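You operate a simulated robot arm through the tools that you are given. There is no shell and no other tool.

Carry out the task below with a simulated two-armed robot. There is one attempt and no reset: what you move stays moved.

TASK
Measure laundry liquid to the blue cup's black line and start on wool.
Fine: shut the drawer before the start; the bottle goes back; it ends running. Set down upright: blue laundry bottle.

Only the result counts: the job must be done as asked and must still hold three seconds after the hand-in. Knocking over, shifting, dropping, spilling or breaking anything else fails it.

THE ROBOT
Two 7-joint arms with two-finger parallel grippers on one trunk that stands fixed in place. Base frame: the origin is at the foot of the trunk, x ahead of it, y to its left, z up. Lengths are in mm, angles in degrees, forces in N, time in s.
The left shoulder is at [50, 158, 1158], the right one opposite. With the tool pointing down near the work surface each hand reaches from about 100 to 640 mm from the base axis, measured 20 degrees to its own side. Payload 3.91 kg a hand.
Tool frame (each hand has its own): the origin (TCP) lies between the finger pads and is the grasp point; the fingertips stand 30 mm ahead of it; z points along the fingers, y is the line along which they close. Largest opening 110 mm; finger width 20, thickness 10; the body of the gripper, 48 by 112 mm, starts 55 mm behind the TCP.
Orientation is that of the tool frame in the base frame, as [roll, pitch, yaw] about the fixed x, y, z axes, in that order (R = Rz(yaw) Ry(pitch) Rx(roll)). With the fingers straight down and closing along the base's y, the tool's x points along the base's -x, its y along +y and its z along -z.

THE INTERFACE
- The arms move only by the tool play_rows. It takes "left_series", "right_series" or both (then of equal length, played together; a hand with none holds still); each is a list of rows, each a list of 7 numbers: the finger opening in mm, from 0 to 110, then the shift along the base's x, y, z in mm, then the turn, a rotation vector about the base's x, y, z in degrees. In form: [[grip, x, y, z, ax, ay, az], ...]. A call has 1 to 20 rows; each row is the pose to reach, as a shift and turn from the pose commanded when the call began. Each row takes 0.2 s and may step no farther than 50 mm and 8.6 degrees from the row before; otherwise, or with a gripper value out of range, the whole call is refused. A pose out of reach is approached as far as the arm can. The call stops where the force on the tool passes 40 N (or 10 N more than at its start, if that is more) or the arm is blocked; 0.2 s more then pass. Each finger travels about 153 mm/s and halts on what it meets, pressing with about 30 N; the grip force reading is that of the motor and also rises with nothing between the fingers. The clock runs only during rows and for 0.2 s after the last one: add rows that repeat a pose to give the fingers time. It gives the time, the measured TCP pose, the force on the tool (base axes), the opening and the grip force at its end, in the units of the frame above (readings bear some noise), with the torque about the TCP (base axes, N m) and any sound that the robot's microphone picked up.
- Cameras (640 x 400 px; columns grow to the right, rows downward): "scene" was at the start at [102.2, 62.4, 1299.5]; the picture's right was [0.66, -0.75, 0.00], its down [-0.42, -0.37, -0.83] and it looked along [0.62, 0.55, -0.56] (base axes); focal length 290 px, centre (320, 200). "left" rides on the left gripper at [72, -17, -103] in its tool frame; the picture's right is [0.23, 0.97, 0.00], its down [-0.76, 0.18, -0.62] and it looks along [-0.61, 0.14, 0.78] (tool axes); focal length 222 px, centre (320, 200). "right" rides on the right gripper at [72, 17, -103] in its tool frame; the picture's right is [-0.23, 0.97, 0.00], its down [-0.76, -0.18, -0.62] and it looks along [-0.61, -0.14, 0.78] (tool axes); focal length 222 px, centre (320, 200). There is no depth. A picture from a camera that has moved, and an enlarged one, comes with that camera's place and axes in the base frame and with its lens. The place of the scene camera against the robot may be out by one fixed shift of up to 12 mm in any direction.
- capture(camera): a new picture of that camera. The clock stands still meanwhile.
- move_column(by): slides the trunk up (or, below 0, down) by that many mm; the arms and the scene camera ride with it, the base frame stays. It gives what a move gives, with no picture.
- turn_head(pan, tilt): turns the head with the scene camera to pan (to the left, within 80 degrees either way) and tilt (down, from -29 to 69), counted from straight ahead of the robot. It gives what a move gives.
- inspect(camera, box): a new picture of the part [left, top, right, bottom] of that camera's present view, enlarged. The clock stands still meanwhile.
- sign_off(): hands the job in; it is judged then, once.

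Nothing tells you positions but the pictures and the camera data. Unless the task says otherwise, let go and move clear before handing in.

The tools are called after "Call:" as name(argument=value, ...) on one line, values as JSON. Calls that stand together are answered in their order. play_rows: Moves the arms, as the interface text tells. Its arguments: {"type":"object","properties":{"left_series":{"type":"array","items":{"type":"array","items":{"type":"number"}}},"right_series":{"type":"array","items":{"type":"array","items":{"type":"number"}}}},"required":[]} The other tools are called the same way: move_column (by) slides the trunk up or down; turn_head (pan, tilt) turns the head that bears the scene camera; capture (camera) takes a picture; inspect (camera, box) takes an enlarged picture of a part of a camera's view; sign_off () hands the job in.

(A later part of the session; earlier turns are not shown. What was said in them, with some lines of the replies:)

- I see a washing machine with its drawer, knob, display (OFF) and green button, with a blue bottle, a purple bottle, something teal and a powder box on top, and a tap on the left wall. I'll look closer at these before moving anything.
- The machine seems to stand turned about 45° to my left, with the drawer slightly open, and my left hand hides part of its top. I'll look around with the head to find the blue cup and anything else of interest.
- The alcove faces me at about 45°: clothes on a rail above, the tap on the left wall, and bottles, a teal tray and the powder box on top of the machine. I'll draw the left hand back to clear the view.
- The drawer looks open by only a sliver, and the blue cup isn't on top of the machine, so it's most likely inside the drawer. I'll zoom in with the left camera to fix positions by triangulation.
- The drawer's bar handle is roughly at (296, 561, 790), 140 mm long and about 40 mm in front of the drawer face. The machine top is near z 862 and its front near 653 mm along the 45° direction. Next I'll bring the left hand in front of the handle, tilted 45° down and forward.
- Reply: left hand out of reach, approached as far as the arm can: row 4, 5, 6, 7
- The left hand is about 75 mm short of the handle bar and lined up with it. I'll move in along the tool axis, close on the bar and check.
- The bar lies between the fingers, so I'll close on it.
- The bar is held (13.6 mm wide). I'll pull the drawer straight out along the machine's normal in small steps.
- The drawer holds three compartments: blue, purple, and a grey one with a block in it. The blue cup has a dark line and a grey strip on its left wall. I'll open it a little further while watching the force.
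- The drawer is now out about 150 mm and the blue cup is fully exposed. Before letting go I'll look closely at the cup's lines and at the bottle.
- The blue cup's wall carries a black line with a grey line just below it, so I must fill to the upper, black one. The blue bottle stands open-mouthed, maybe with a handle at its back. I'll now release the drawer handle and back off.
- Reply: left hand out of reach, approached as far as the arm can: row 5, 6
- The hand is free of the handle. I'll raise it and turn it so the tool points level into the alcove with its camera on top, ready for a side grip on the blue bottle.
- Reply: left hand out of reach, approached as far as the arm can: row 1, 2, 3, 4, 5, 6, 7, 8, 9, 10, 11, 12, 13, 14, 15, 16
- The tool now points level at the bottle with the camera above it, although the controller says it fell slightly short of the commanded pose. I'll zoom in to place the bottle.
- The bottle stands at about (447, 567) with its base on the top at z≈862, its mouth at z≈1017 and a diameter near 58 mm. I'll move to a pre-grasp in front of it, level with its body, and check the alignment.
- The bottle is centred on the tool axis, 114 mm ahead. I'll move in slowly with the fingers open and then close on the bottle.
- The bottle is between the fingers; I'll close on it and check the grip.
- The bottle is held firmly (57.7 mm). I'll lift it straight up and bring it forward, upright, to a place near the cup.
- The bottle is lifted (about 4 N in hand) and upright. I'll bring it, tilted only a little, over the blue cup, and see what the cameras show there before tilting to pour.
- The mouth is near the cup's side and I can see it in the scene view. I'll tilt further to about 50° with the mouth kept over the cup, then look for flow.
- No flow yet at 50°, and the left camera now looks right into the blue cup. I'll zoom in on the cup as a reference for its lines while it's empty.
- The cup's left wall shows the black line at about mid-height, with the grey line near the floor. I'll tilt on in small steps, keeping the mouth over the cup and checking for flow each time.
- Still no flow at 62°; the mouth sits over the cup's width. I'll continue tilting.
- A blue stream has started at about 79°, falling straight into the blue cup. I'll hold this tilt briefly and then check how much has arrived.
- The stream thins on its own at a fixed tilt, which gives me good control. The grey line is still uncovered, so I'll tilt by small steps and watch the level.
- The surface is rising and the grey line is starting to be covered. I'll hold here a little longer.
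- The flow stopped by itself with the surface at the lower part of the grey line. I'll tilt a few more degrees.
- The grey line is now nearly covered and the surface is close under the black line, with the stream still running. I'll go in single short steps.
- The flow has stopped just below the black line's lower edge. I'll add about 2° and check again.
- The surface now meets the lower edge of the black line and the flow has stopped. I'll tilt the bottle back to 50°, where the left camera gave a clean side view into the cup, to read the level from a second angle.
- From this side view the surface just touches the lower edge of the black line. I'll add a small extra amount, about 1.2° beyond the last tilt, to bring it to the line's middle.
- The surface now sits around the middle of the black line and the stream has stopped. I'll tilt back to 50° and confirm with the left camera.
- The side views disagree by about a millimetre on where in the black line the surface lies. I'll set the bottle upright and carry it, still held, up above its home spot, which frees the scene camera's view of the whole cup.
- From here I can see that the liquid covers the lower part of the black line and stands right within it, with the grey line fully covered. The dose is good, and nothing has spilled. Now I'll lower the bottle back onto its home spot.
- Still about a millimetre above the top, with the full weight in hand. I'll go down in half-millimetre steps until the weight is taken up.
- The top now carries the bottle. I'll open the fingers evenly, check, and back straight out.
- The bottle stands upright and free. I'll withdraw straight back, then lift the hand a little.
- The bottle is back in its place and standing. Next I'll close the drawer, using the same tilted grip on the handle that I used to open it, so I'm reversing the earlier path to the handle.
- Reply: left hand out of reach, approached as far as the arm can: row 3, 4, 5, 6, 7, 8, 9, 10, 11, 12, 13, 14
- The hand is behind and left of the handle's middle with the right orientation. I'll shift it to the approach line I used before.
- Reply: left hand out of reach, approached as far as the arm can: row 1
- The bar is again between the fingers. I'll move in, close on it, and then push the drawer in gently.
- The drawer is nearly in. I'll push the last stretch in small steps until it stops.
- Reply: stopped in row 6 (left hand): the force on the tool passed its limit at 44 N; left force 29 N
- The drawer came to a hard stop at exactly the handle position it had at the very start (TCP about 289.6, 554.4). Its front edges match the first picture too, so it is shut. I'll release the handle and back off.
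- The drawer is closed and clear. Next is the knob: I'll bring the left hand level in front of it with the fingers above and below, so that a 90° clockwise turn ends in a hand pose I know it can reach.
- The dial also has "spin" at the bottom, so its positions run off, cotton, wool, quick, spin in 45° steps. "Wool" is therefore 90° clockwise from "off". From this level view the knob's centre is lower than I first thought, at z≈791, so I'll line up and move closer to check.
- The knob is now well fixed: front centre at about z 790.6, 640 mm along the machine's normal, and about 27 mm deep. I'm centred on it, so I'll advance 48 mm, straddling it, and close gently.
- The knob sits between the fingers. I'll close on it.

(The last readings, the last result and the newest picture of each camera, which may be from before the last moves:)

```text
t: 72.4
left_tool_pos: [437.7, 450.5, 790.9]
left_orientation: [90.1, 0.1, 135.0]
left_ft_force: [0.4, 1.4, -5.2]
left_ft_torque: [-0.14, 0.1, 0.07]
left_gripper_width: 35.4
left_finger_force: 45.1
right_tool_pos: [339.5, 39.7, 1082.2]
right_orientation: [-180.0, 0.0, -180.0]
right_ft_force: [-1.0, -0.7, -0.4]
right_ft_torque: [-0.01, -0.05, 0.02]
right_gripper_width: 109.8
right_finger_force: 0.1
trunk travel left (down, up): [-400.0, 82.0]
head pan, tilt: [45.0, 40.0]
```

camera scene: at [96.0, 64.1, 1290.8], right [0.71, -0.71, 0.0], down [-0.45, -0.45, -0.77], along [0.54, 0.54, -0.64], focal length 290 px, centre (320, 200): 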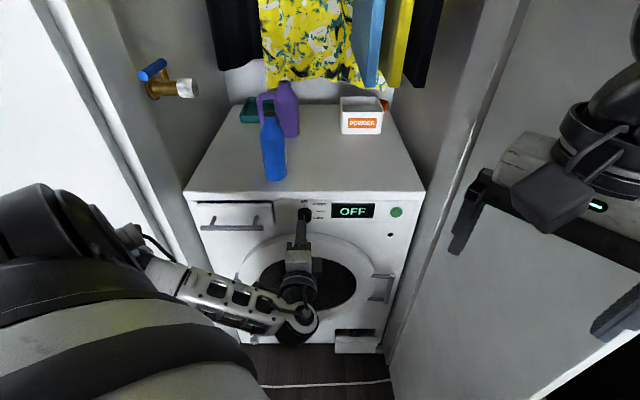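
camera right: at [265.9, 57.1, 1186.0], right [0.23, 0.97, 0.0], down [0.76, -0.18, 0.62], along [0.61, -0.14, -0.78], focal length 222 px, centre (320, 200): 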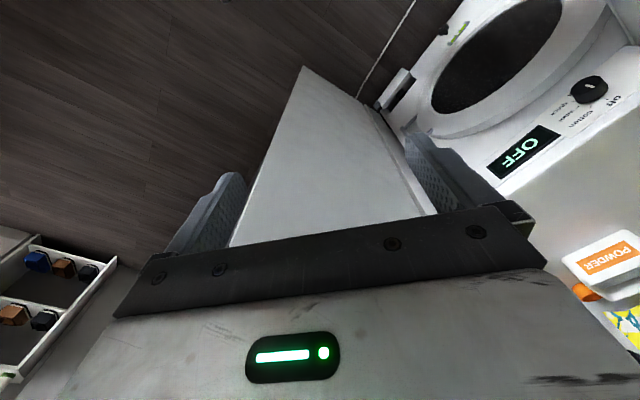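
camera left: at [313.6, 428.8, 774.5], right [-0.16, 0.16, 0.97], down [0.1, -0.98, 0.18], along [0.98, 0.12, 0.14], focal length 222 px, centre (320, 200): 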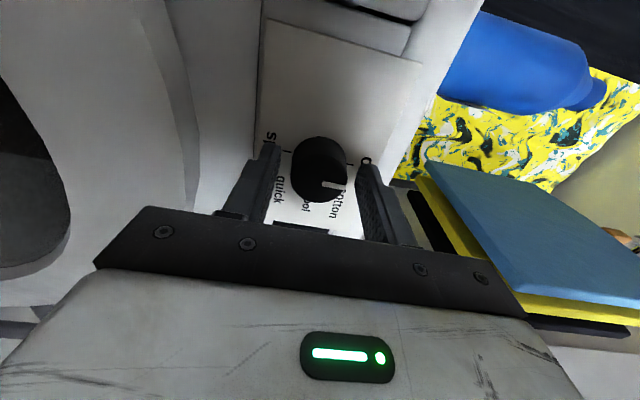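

Gripped at 35.4 mm. I'll turn clockwise by 45° first and check.

Call:
play_rows(left_series=[[20, 0, 0, 0, 5.3, 5.3, 0], [20, 0, 0, 0, 10.6, 10.6, 0], [20, 0, 0, 0, 15.9, 15.9, 0], [20, 0, 0, 0, 21.2, 21.2, 0], [20, 0, 0, 0, 26.5, 26.5, 0], [20, 0, 0, 0, 31.8, 31.8, 0]])

Call:
inspect(camera="scene", box=[270, 190, 370, 260])

Call:
capture(camera="left")

```text
t: 73.8
left_tool_pos: [436.9, 450.4, 788.0]
left_orientation: [90.5, -45.1, 134.8]
left_ft_force: [0.8, -0.5, -12.8]
left_ft_torque: [-0.19, 0.15, 0.12]
left_gripper_width: 35.5
left_finger_force: 45.2
right_tool_pos: [340.1, 39.9, 1081.8]
right_orientation: [-179.9, -0.1, 180.0]
right_ft_force: [0.6, 0.1, -0.2]
right_ft_torque: [0.0, 0.01, 0.01]
right_gripper_width: 109.8
right_finger_force: 0.1
trunk travel left (down, up): [-400.0, 82.0]
head pan, tilt: [45.0, 40.0]
```

```text
5.71 times, centred on (320, 225) of scene
camera zoom: at [96.9, 65.1, 1290.6], right [0.71, -0.71, 0.0], down [-0.46, -0.46, -0.77], along [0.54, 0.54, -0.64], focal length 1658 px, centre (320, 57)
```

zoom: 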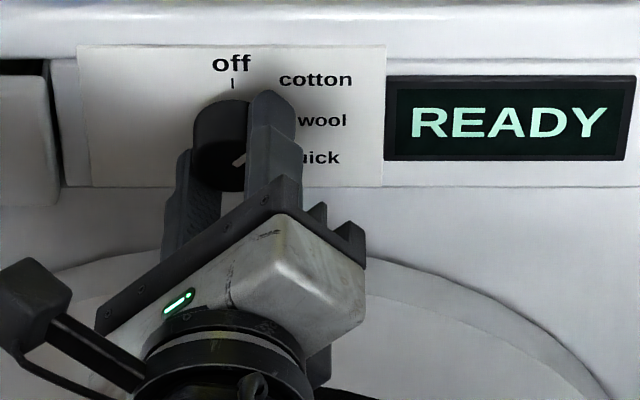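

```text
taken
camera left: at [319.9, 422.7, 829.3], right [0.38, -0.37, 0.85], down [0.03, -0.91, -0.41], along [0.93, 0.18, -0.33], focal length 222 px, centre (320, 200)
```

left: 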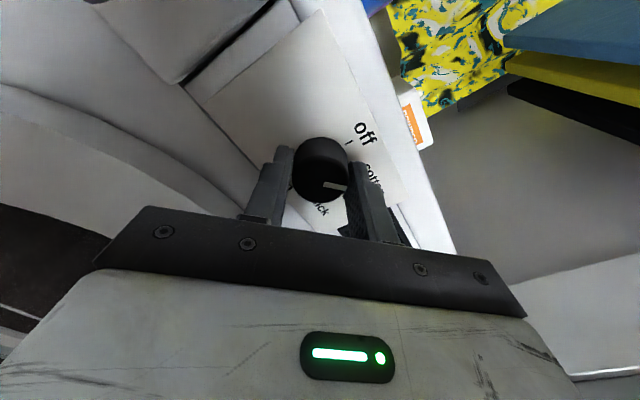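

The knob turned with the hand, and the display now reads READY. I'll turn on by another 45° to "wool", easing the hand down 2 mm to relieve the side load.

Call:
play_rows(left_series=[[20, 0, 0, -0.5, 5.3, 5.3, 0], [20, 0, 0, -1, 10.6, 10.6, 0], [20, 0, 0, -1.5, 15.9, 15.9, 0], [20, 0, 0, -2, 21.2, 21.2, 0], [20, 0, 0, -2, 26.5, 26.5, 0], [20, 0, 0, -2, 31.8, 31.8, 0], [20, 0, 0, -2, 31.8, 31.8, 0]])

Call:
inspect(camera="scene", box=[270, 190, 370, 260])

Call:
capture(camera="left")

```text
t: 75.4
left_tool_pos: [436.2, 452.8, 788.4]
left_orientation: [-66.1, -90.0, -68.8]
left_ft_force: [-9.9, 4.5, -7.0]
left_ft_torque: [0.02, -0.02, 0.28]
left_gripper_width: 35.4
left_finger_force: 44.4
right_tool_pos: [338.0, 39.2, 1082.0]
right_orientation: [-180.0, 0.1, 180.0]
right_ft_force: [1.1, 0.1, -0.5]
right_ft_torque: [0.0, -0.01, 0.02]
right_gripper_width: 110.0
right_finger_force: 0.1
trunk travel left (down, up): [-400.0, 82.0]
head pan, tilt: [45.0, 40.0]
```

```text
5.71 times, centred on (320, 225) of scene
camera zoom: at [95.7, 65.1, 1290.8], right [0.71, -0.71, 0.0], down [-0.45, -0.46, -0.77], along [0.54, 0.54, -0.64], focal length 1658 px, centre (320, 57)
```

zoom: 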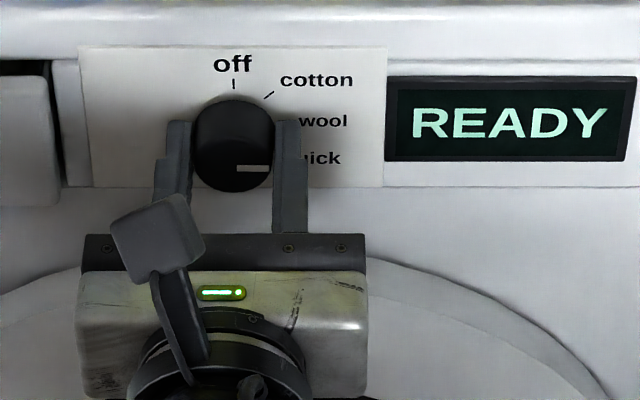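

```text
taken
camera left: at [351.9, 390.4, 861.4], right [0.69, -0.69, 0.23], down [-0.31, -0.57, -0.76], along [0.65, 0.45, -0.61], focal length 222 px, centre (320, 200)
```

left: 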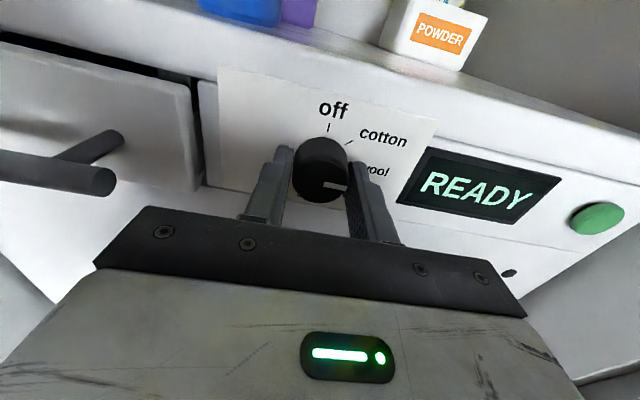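

The pointer is at "wool" and the display says READY. I'll open the fingers, back straight off, and check that it stays there.

Call:
play_rows(left_series=[[45, 0, 0, 0, 0, 0, 0], [54, 0, 0, 0, 0, 0, 0], [54, 0, 0, 0, 0, 0, 0], [54, -8, -8, 0, 0, 0, 0], [54, -18, -18, 0, 0, 0, 0], [54, -30, -30, 0, 0, 0, 0], [54, -42, -42, 0, 0, 0, 0]])

Call:
capture(camera="left")

Call:
inspect(camera="left", box=[250, 60, 450, 190])

Call:
inspect(camera="scene", box=[270, 190, 370, 260])

```text
t: 77.0
left_tool_pos: [395.7, 408.8, 788.3]
left_orientation: [81.8, -89.8, 143.4]
left_ft_force: [-0.3, 0.6, 0.5]
left_ft_torque: [0.03, -0.01, 0.0]
left_gripper_width: 54.1
left_finger_force: 0.1
right_tool_pos: [338.2, 39.6, 1083.8]
right_orientation: [-180.0, 0.0, 180.0]
right_ft_force: [-0.1, -0.6, 0.0]
right_ft_torque: [0.02, -0.03, 0.01]
right_gripper_width: 109.9
right_finger_force: 0.2
trunk travel left (down, up): [-400.0, 82.0]
head pan, tilt: [45.0, 40.0]
```

```text
taken
camera left: at [310.2, 347.7, 862.0], right [0.69, -0.69, 0.23], down [-0.31, -0.57, -0.76], along [0.65, 0.45, -0.61], focal length 222 px, centre (320, 200)
```

left: 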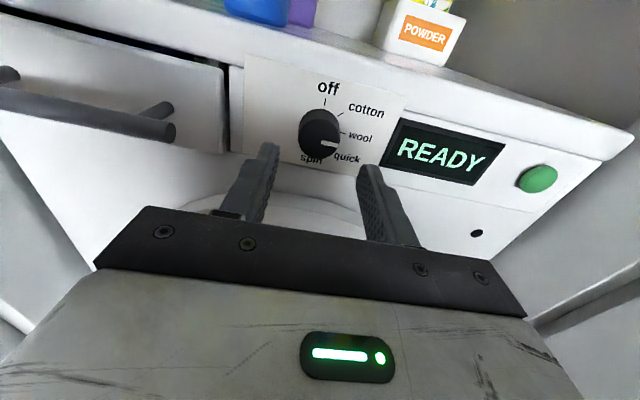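

```text
3.08 times, centred on (350, 125) of left
camera zoom: at [310.2, 347.7, 862.0], right [0.69, -0.69, 0.23], down [-0.31, -0.57, -0.76], along [0.65, 0.45, -0.61], focal length 684 px, centre (228, 431)
```

zoom: 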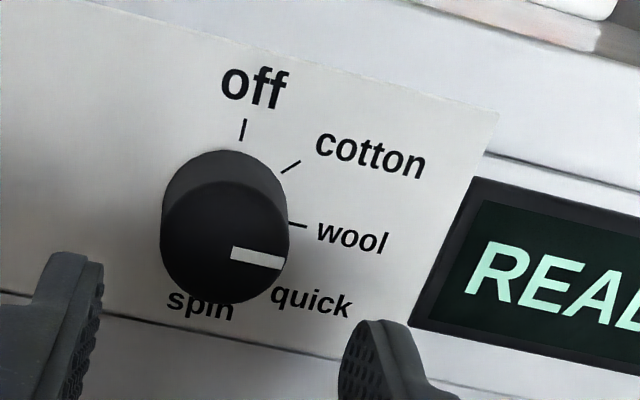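

```text
5.71 times, centred on (320, 225) of scene
camera zoom: at [95.9, 64.1, 1290.8], right [0.71, -0.71, 0.0], down [-0.45, -0.45, -0.77], along [0.54, 0.54, -0.64], focal length 1658 px, centre (320, 57)
```

zoom: 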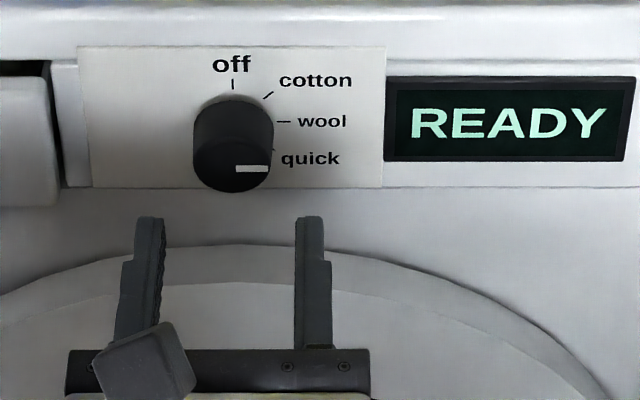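

The pointer lies exactly in line with the "wool" tick and the display says READY. Now the green start button, at roughly 220 mm to the right on the panel and z≈790. I'll close the fingers and move in front of it with the hand turned narrow side toward the wall.

Call:
play_rows(left_series=[[40, 10, -18, 0, -5.3, -5.3, 0], [25, 24, -30, 0, -10.6, -10.6, 0], [10, 38, -42, 0, -15.9, -15.9, 0], [0, 52, -54, 0, -21.2, -21.2, 0], [0, 66, -66, 0.5, -26.5, -26.5, 0], [0, 80, -78, 1, -31.8, -31.8, 0], [0, 94, -90, 1, -37.1, -37.1, 0], [0, 108, -102, 1, -42.4, -42.4, 0], [0, 122, -114, 1.5, -47.7, -47.7, 0], [0, 136, -126, 1.7, -53, -53, 0], [0, 152, -139, 1.7, -58.3, -58.3, 0], [0, 167.9, -152.1, 1.7, -63.6, -63.6, 0]])

Call:
capture(camera="left")

Call:
capture(camera="scene")

```text
t: 79.6
left_tool_pos: [563.8, 256.1, 790.6]
left_orientation: [90.0, 0.1, 135.0]
left_ft_force: [-0.1, -0.1, 0.0]
left_ft_torque: [0.0, 0.01, -0.01]
left_gripper_width: 0.0
left_finger_force: 30.9
right_tool_pos: [338.7, 40.0, 1082.7]
right_orientation: [-180.0, 0.0, 179.9]
right_ft_force: [-0.5, 0.3, -0.1]
right_ft_torque: [-0.01, 0.01, 0.01]
right_gripper_width: 109.9
right_finger_force: 0.1
trunk travel left (down, up): [-400.0, 82.0]
head pan, tilt: [45.0, 40.0]
```

```text
taken
camera left: at [439.0, 234.0, 774.5], right [-0.16, 0.16, 0.97], down [0.1, -0.98, 0.18], along [0.98, 0.12, 0.14], focal length 222 px, centre (320, 200)
```

left: 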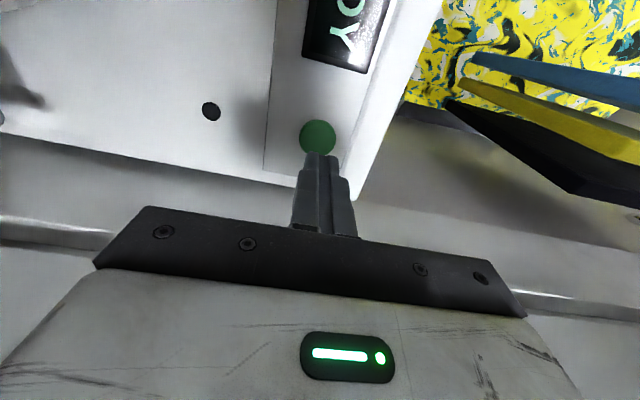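

```text
taken
camera scene: at [96.0, 64.1, 1290.8], right [0.71, -0.71, 0.0], down [-0.45, -0.45, -0.77], along [0.54, 0.54, -0.64], focal length 290 px, centre (320, 200)
```

scene: 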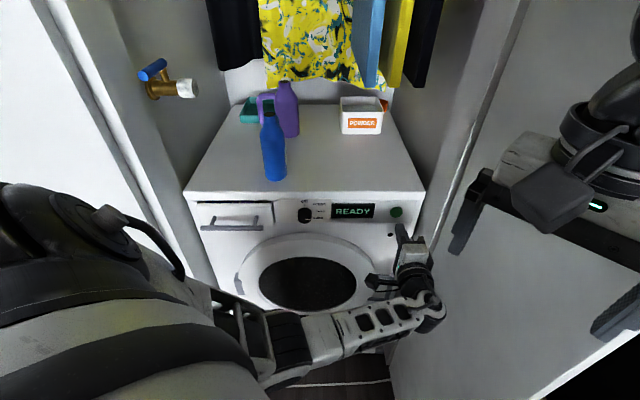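

The fingertips point at the green button, off by only 2–3 mm. I'll correct that and advance carefully, first stopping just short.

Call:
play_rows(left_series=[[0, 2.1, -2.1, -2, 0, 0, 0], [0, 12, 7.8, -2, 0, 0, 0], [0, 22, 17.8, -2, 0, 0, 0], [0, 28, 23.8, -2, 0, 0, 0], [0, 28, 23.8, -2, 0, 0, 0]])

Call:
inspect(camera="left", box=[240, 80, 400, 240])

Call:
inspect(camera="scene", box=[320, 190, 450, 270])

```text
t: 80.8
left_tool_pos: [592.4, 279.8, 788.3]
left_orientation: [90.0, 0.1, 135.0]
left_ft_force: [0.4, -0.8, -0.4]
left_ft_torque: [0.0, -0.02, 0.02]
left_gripper_width: 0.1
left_finger_force: 30.8
right_tool_pos: [339.2, 39.3, 1082.4]
right_orientation: [180.0, 0.0, 180.0]
right_ft_force: [-0.5, -0.4, 0.6]
right_ft_torque: [0.0, -0.02, -0.03]
right_gripper_width: 109.8
right_finger_force: 0.1
trunk travel left (down, up): [-400.0, 82.0]
head pan, tilt: [45.0, 40.0]
```

```text
2.50 times, centred on (320, 160) of left
camera zoom: at [467.5, 258.6, 772.0], right [-0.16, 0.16, 0.97], down [0.1, -0.98, 0.18], along [0.98, 0.12, 0.14], focal length 555 px, centre (320, 300)
```

zoom: 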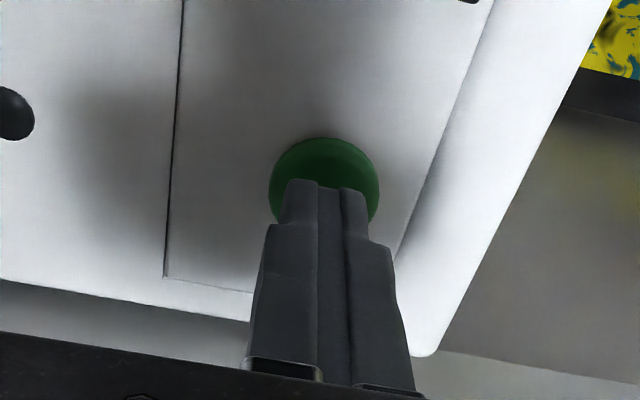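

```text
4.92 times, centred on (385, 230) of scene
camera zoom: at [95.9, 64.1, 1290.8], right [0.71, -0.71, 0.0], down [-0.45, -0.45, -0.77], along [0.54, 0.54, -0.64], focal length 1428 px, centre (0, 52)
```

zoom: 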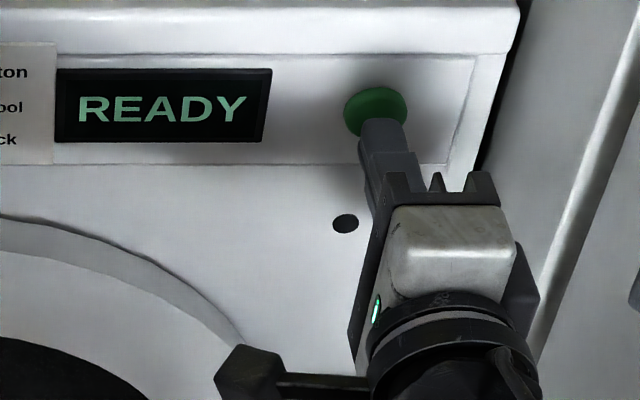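

The fingertips are just in front of the button. I'll press in small steps and watch the force and the display.

Call:
play_rows(left_series=[[0, 2, 2, 0, 0, 0, 0], [0, 4, 4, 0, 0, 0, 0], [0, 6, 6, 0, 0, 0, 0], [0, 8, 8, 0, 0, 0, 0]])

Call:
inspect(camera="scene", box=[320, 190, 450, 270])

```text
t: 81.8
left_tool_pos: [599.5, 285.9, 789.0]
left_orientation: [90.0, 0.1, 135.0]
left_ft_force: [-1.2, -1.2, 0.9]
left_ft_torque: [0.04, -0.04, -0.01]
left_gripper_width: 0.1
left_finger_force: 30.1
right_tool_pos: [338.5, 39.8, 1081.6]
right_orientation: [179.9, 0.0, -180.0]
right_ft_force: [-1.0, -0.4, 1.0]
right_ft_torque: [0.0, 0.02, 0.0]
right_gripper_width: 109.7
right_finger_force: 0.1
trunk travel left (down, up): [-400.0, 82.0]
head pan, tilt: [45.0, 40.0]
heard: click
```

```text
4.92 times, centred on (385, 230) of scene
camera zoom: at [95.7, 64.0, 1290.8], right [0.71, -0.71, 0.0], down [-0.45, -0.45, -0.77], along [0.54, 0.54, -0.64], focal length 1428 px, centre (0, 52)
```

zoom: 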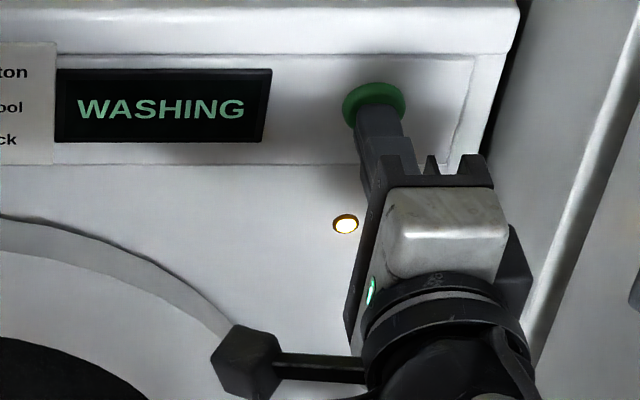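

A click was heard, the display shows WASHING and the lamp is lit. I'll back straight off without touching anything and watch that it keeps running.

Call:
play_rows(left_series=[[0, -4, -4, 0, 0, 0, 0], [0, -12, -12, 0, 0, 0, 0], [0, -24, -24, 0, 0, 0, 0], [0, -38, -38, 0, 0, 0, 0], [0, -54, -54, 0, 0, 0, 0], [0, -70, -70, 0, 0, 0, 0], [0, -70, -70, 0, 0, 0, 0], [0, -70, -70, 0, 0, 0, 0], [0, -70, -70, 0, 0, 0, 0], [0, -70, -70, 0, 0, 0, 0]])

Call:
capture(camera="scene")

Call:
inspect(camera="scene", box=[180, 180, 430, 350])

```text
t: 84.0
left_tool_pos: [529.0, 217.0, 788.7]
left_orientation: [90.0, 0.1, 135.0]
left_ft_force: [-0.3, 0.7, -0.8]
left_ft_torque: [-0.02, -0.05, 0.0]
left_gripper_width: 0.0
left_finger_force: 30.0
right_tool_pos: [339.8, 39.4, 1081.8]
right_orientation: [-180.0, 0.0, -179.9]
right_ft_force: [-0.5, -0.7, 0.6]
right_ft_torque: [0.01, 0.0, -0.02]
right_gripper_width: 110.2
right_finger_force: 0.1
trunk travel left (down, up): [-400.0, 82.0]
head pan, tilt: [45.0, 40.0]
```

```text
taken
camera scene: at [95.9, 64.1, 1290.8], right [0.71, -0.71, 0.0], down [-0.45, -0.45, -0.77], along [0.54, 0.54, -0.64], focal length 290 px, centre (320, 200)
```

scene: 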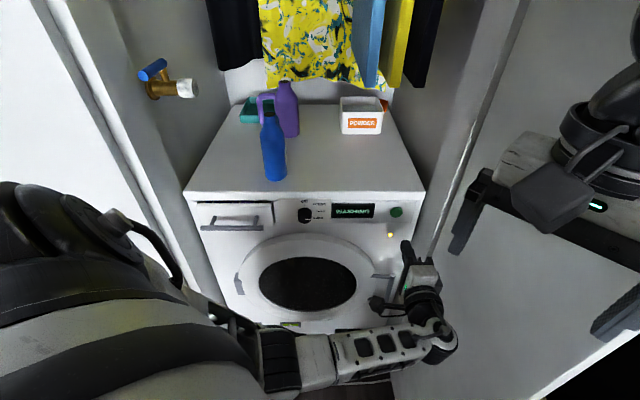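

```text
2.35 times, centred on (305, 265) of scene
camera zoom: at [95.9, 64.1, 1290.8], right [0.71, -0.71, 0.0], down [-0.45, -0.45, -0.77], along [0.54, 0.54, -0.64], focal length 682 px, centre (355, 47)
```

zoom: 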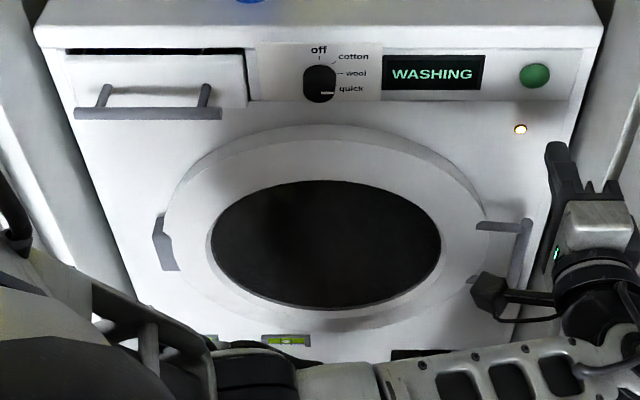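

It keeps WASHING. I'll lift the hand clear of the door and let a few seconds pass to make sure nothing changes.

Call:
play_rows(left_series=[[0, -4, -4, 20, 0, 0, 0], [0, -8, -8, 45, 0, 0, 0], [0, -12, -12, 75, 0, 0, 0], [0, -16, -16, 105, 0, 0, 0], [0, -20, -20, 135, 0, 0, 0], [0, -24, -24, 160, 0, 0, 0], [0, -24, -24, 160, 0, 0, 0], [0, -24, -24, 160, 0, 0, 0], [0, -24, -24, 160, 0, 0, 0], [0, -24, -24, 160, 0, 0, 0], [0, -24, -24, 160, 0, 0, 0], [0, -24, -24, 160, 0, 0, 0], [0, -24, -24, 160, 0, 0, 0], [0, -24, -24, 160, 0, 0, 0], [0, -24, -24, 160, 0, 0, 0], [0, -24, -24, 160, 0, 0, 0], [0, -24, -24, 160, 0, 0, 0], [0, -24, -24, 160, 0, 0, 0], [0, -24, -24, 160, 0, 0, 0], [0, -24, -24, 160, 0, 0, 0]])

Call:
capture(camera="scene")

Call:
inspect(camera="scene", box=[180, 180, 430, 350])

Call:
inspect(camera="scene", box=[220, 70, 420, 195])

```text
t: 88.2
left_tool_pos: [504.5, 194.3, 950.1]
left_orientation: [90.0, 0.1, 135.0]
left_ft_force: [0.4, 0.6, 0.4]
left_ft_torque: [0.0, 0.03, 0.04]
left_gripper_width: 0.0
left_finger_force: 30.1
right_tool_pos: [340.6, 38.7, 1081.8]
right_orientation: [180.0, 0.0, 180.0]
right_ft_force: [0.4, 0.6, -0.1]
right_ft_torque: [0.0, 0.03, 0.0]
right_gripper_width: 110.2
right_finger_force: 0.1
trunk travel left (down, up): [-400.0, 82.0]
head pan, tilt: [45.0, 40.0]
```

```text
taken
camera scene: at [95.9, 64.1, 1290.8], right [0.71, -0.71, 0.0], down [-0.45, -0.45, -0.77], along [0.54, 0.54, -0.64], focal length 290 px, centre (320, 200)
```

scene: 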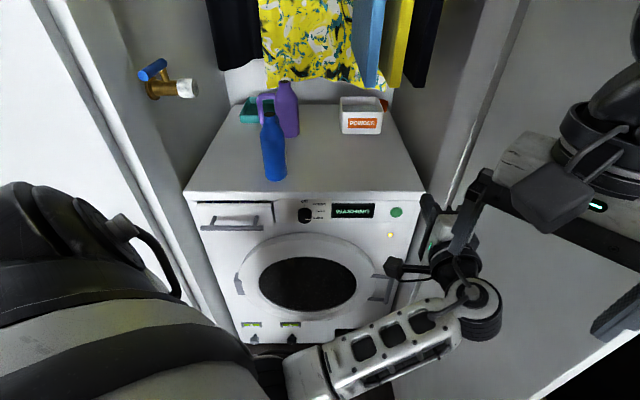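

```text
2.35 times, centred on (305, 265) of scene
camera zoom: at [95.9, 64.1, 1290.8], right [0.71, -0.71, 0.0], down [-0.45, -0.45, -0.77], along [0.54, 0.54, -0.64], focal length 682 px, centre (355, 47)
```

zoom: 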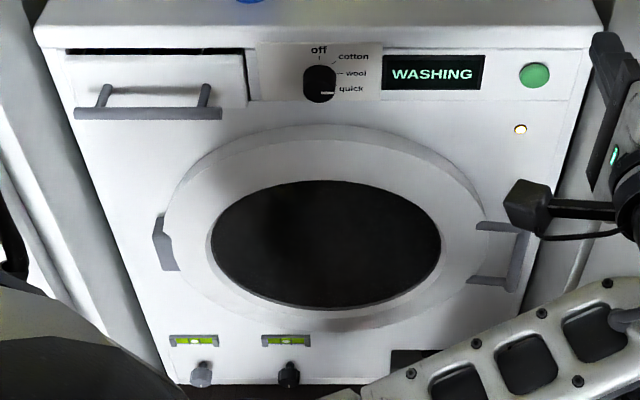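

```text
3.20 times, centred on (320, 132) of scene
camera zoom: at [95.9, 64.1, 1290.8], right [0.71, -0.71, 0.0], down [-0.45, -0.45, -0.77], along [0.54, 0.54, -0.64], focal length 928 px, centre (320, 416)
```

zoom: 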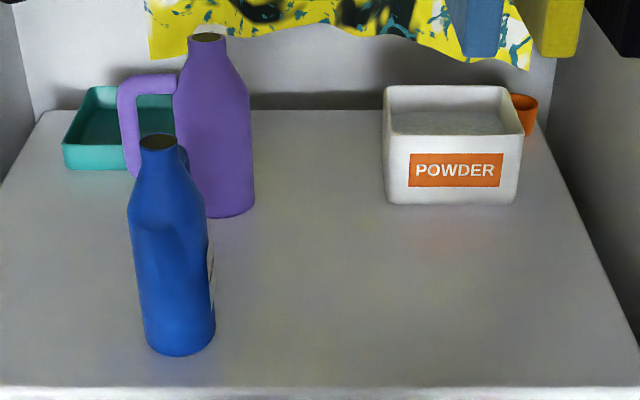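

Everything is in place after several seconds:
- **Dose:** the liquid stands within the blue cup's black line.
- **Drawer:** shut.
- **Bottle:** the blue bottle is upright on its old spot.
- **Programme:** the knob points at "wool", and the display shows WASHING with the lamp lit.

Both hands are clear, so I'm handing in.

Call:
sign_off()

```text
The job is handed in.
```

I measured the laundry liquid to the blue cup's black line and started the machine on wool. When I handed in, the display read WASHING and the lamp was lit.

- **Dose:** the last clear view showed the surface about a third of the way up the black line. I could only judge it to about a millimetre. I saw no spills.
- **Drawer:** I pushed it in before the start until it hit a hard stop, at the same position it had at the beginning.
- **Bottle:** the blue laundry bottle is upright on its old spot, turned very slightly compared with before.
- **Still running:** I watched it for about six seconds after pressing start, and nothing changed. Both hands were clear when I handed in.
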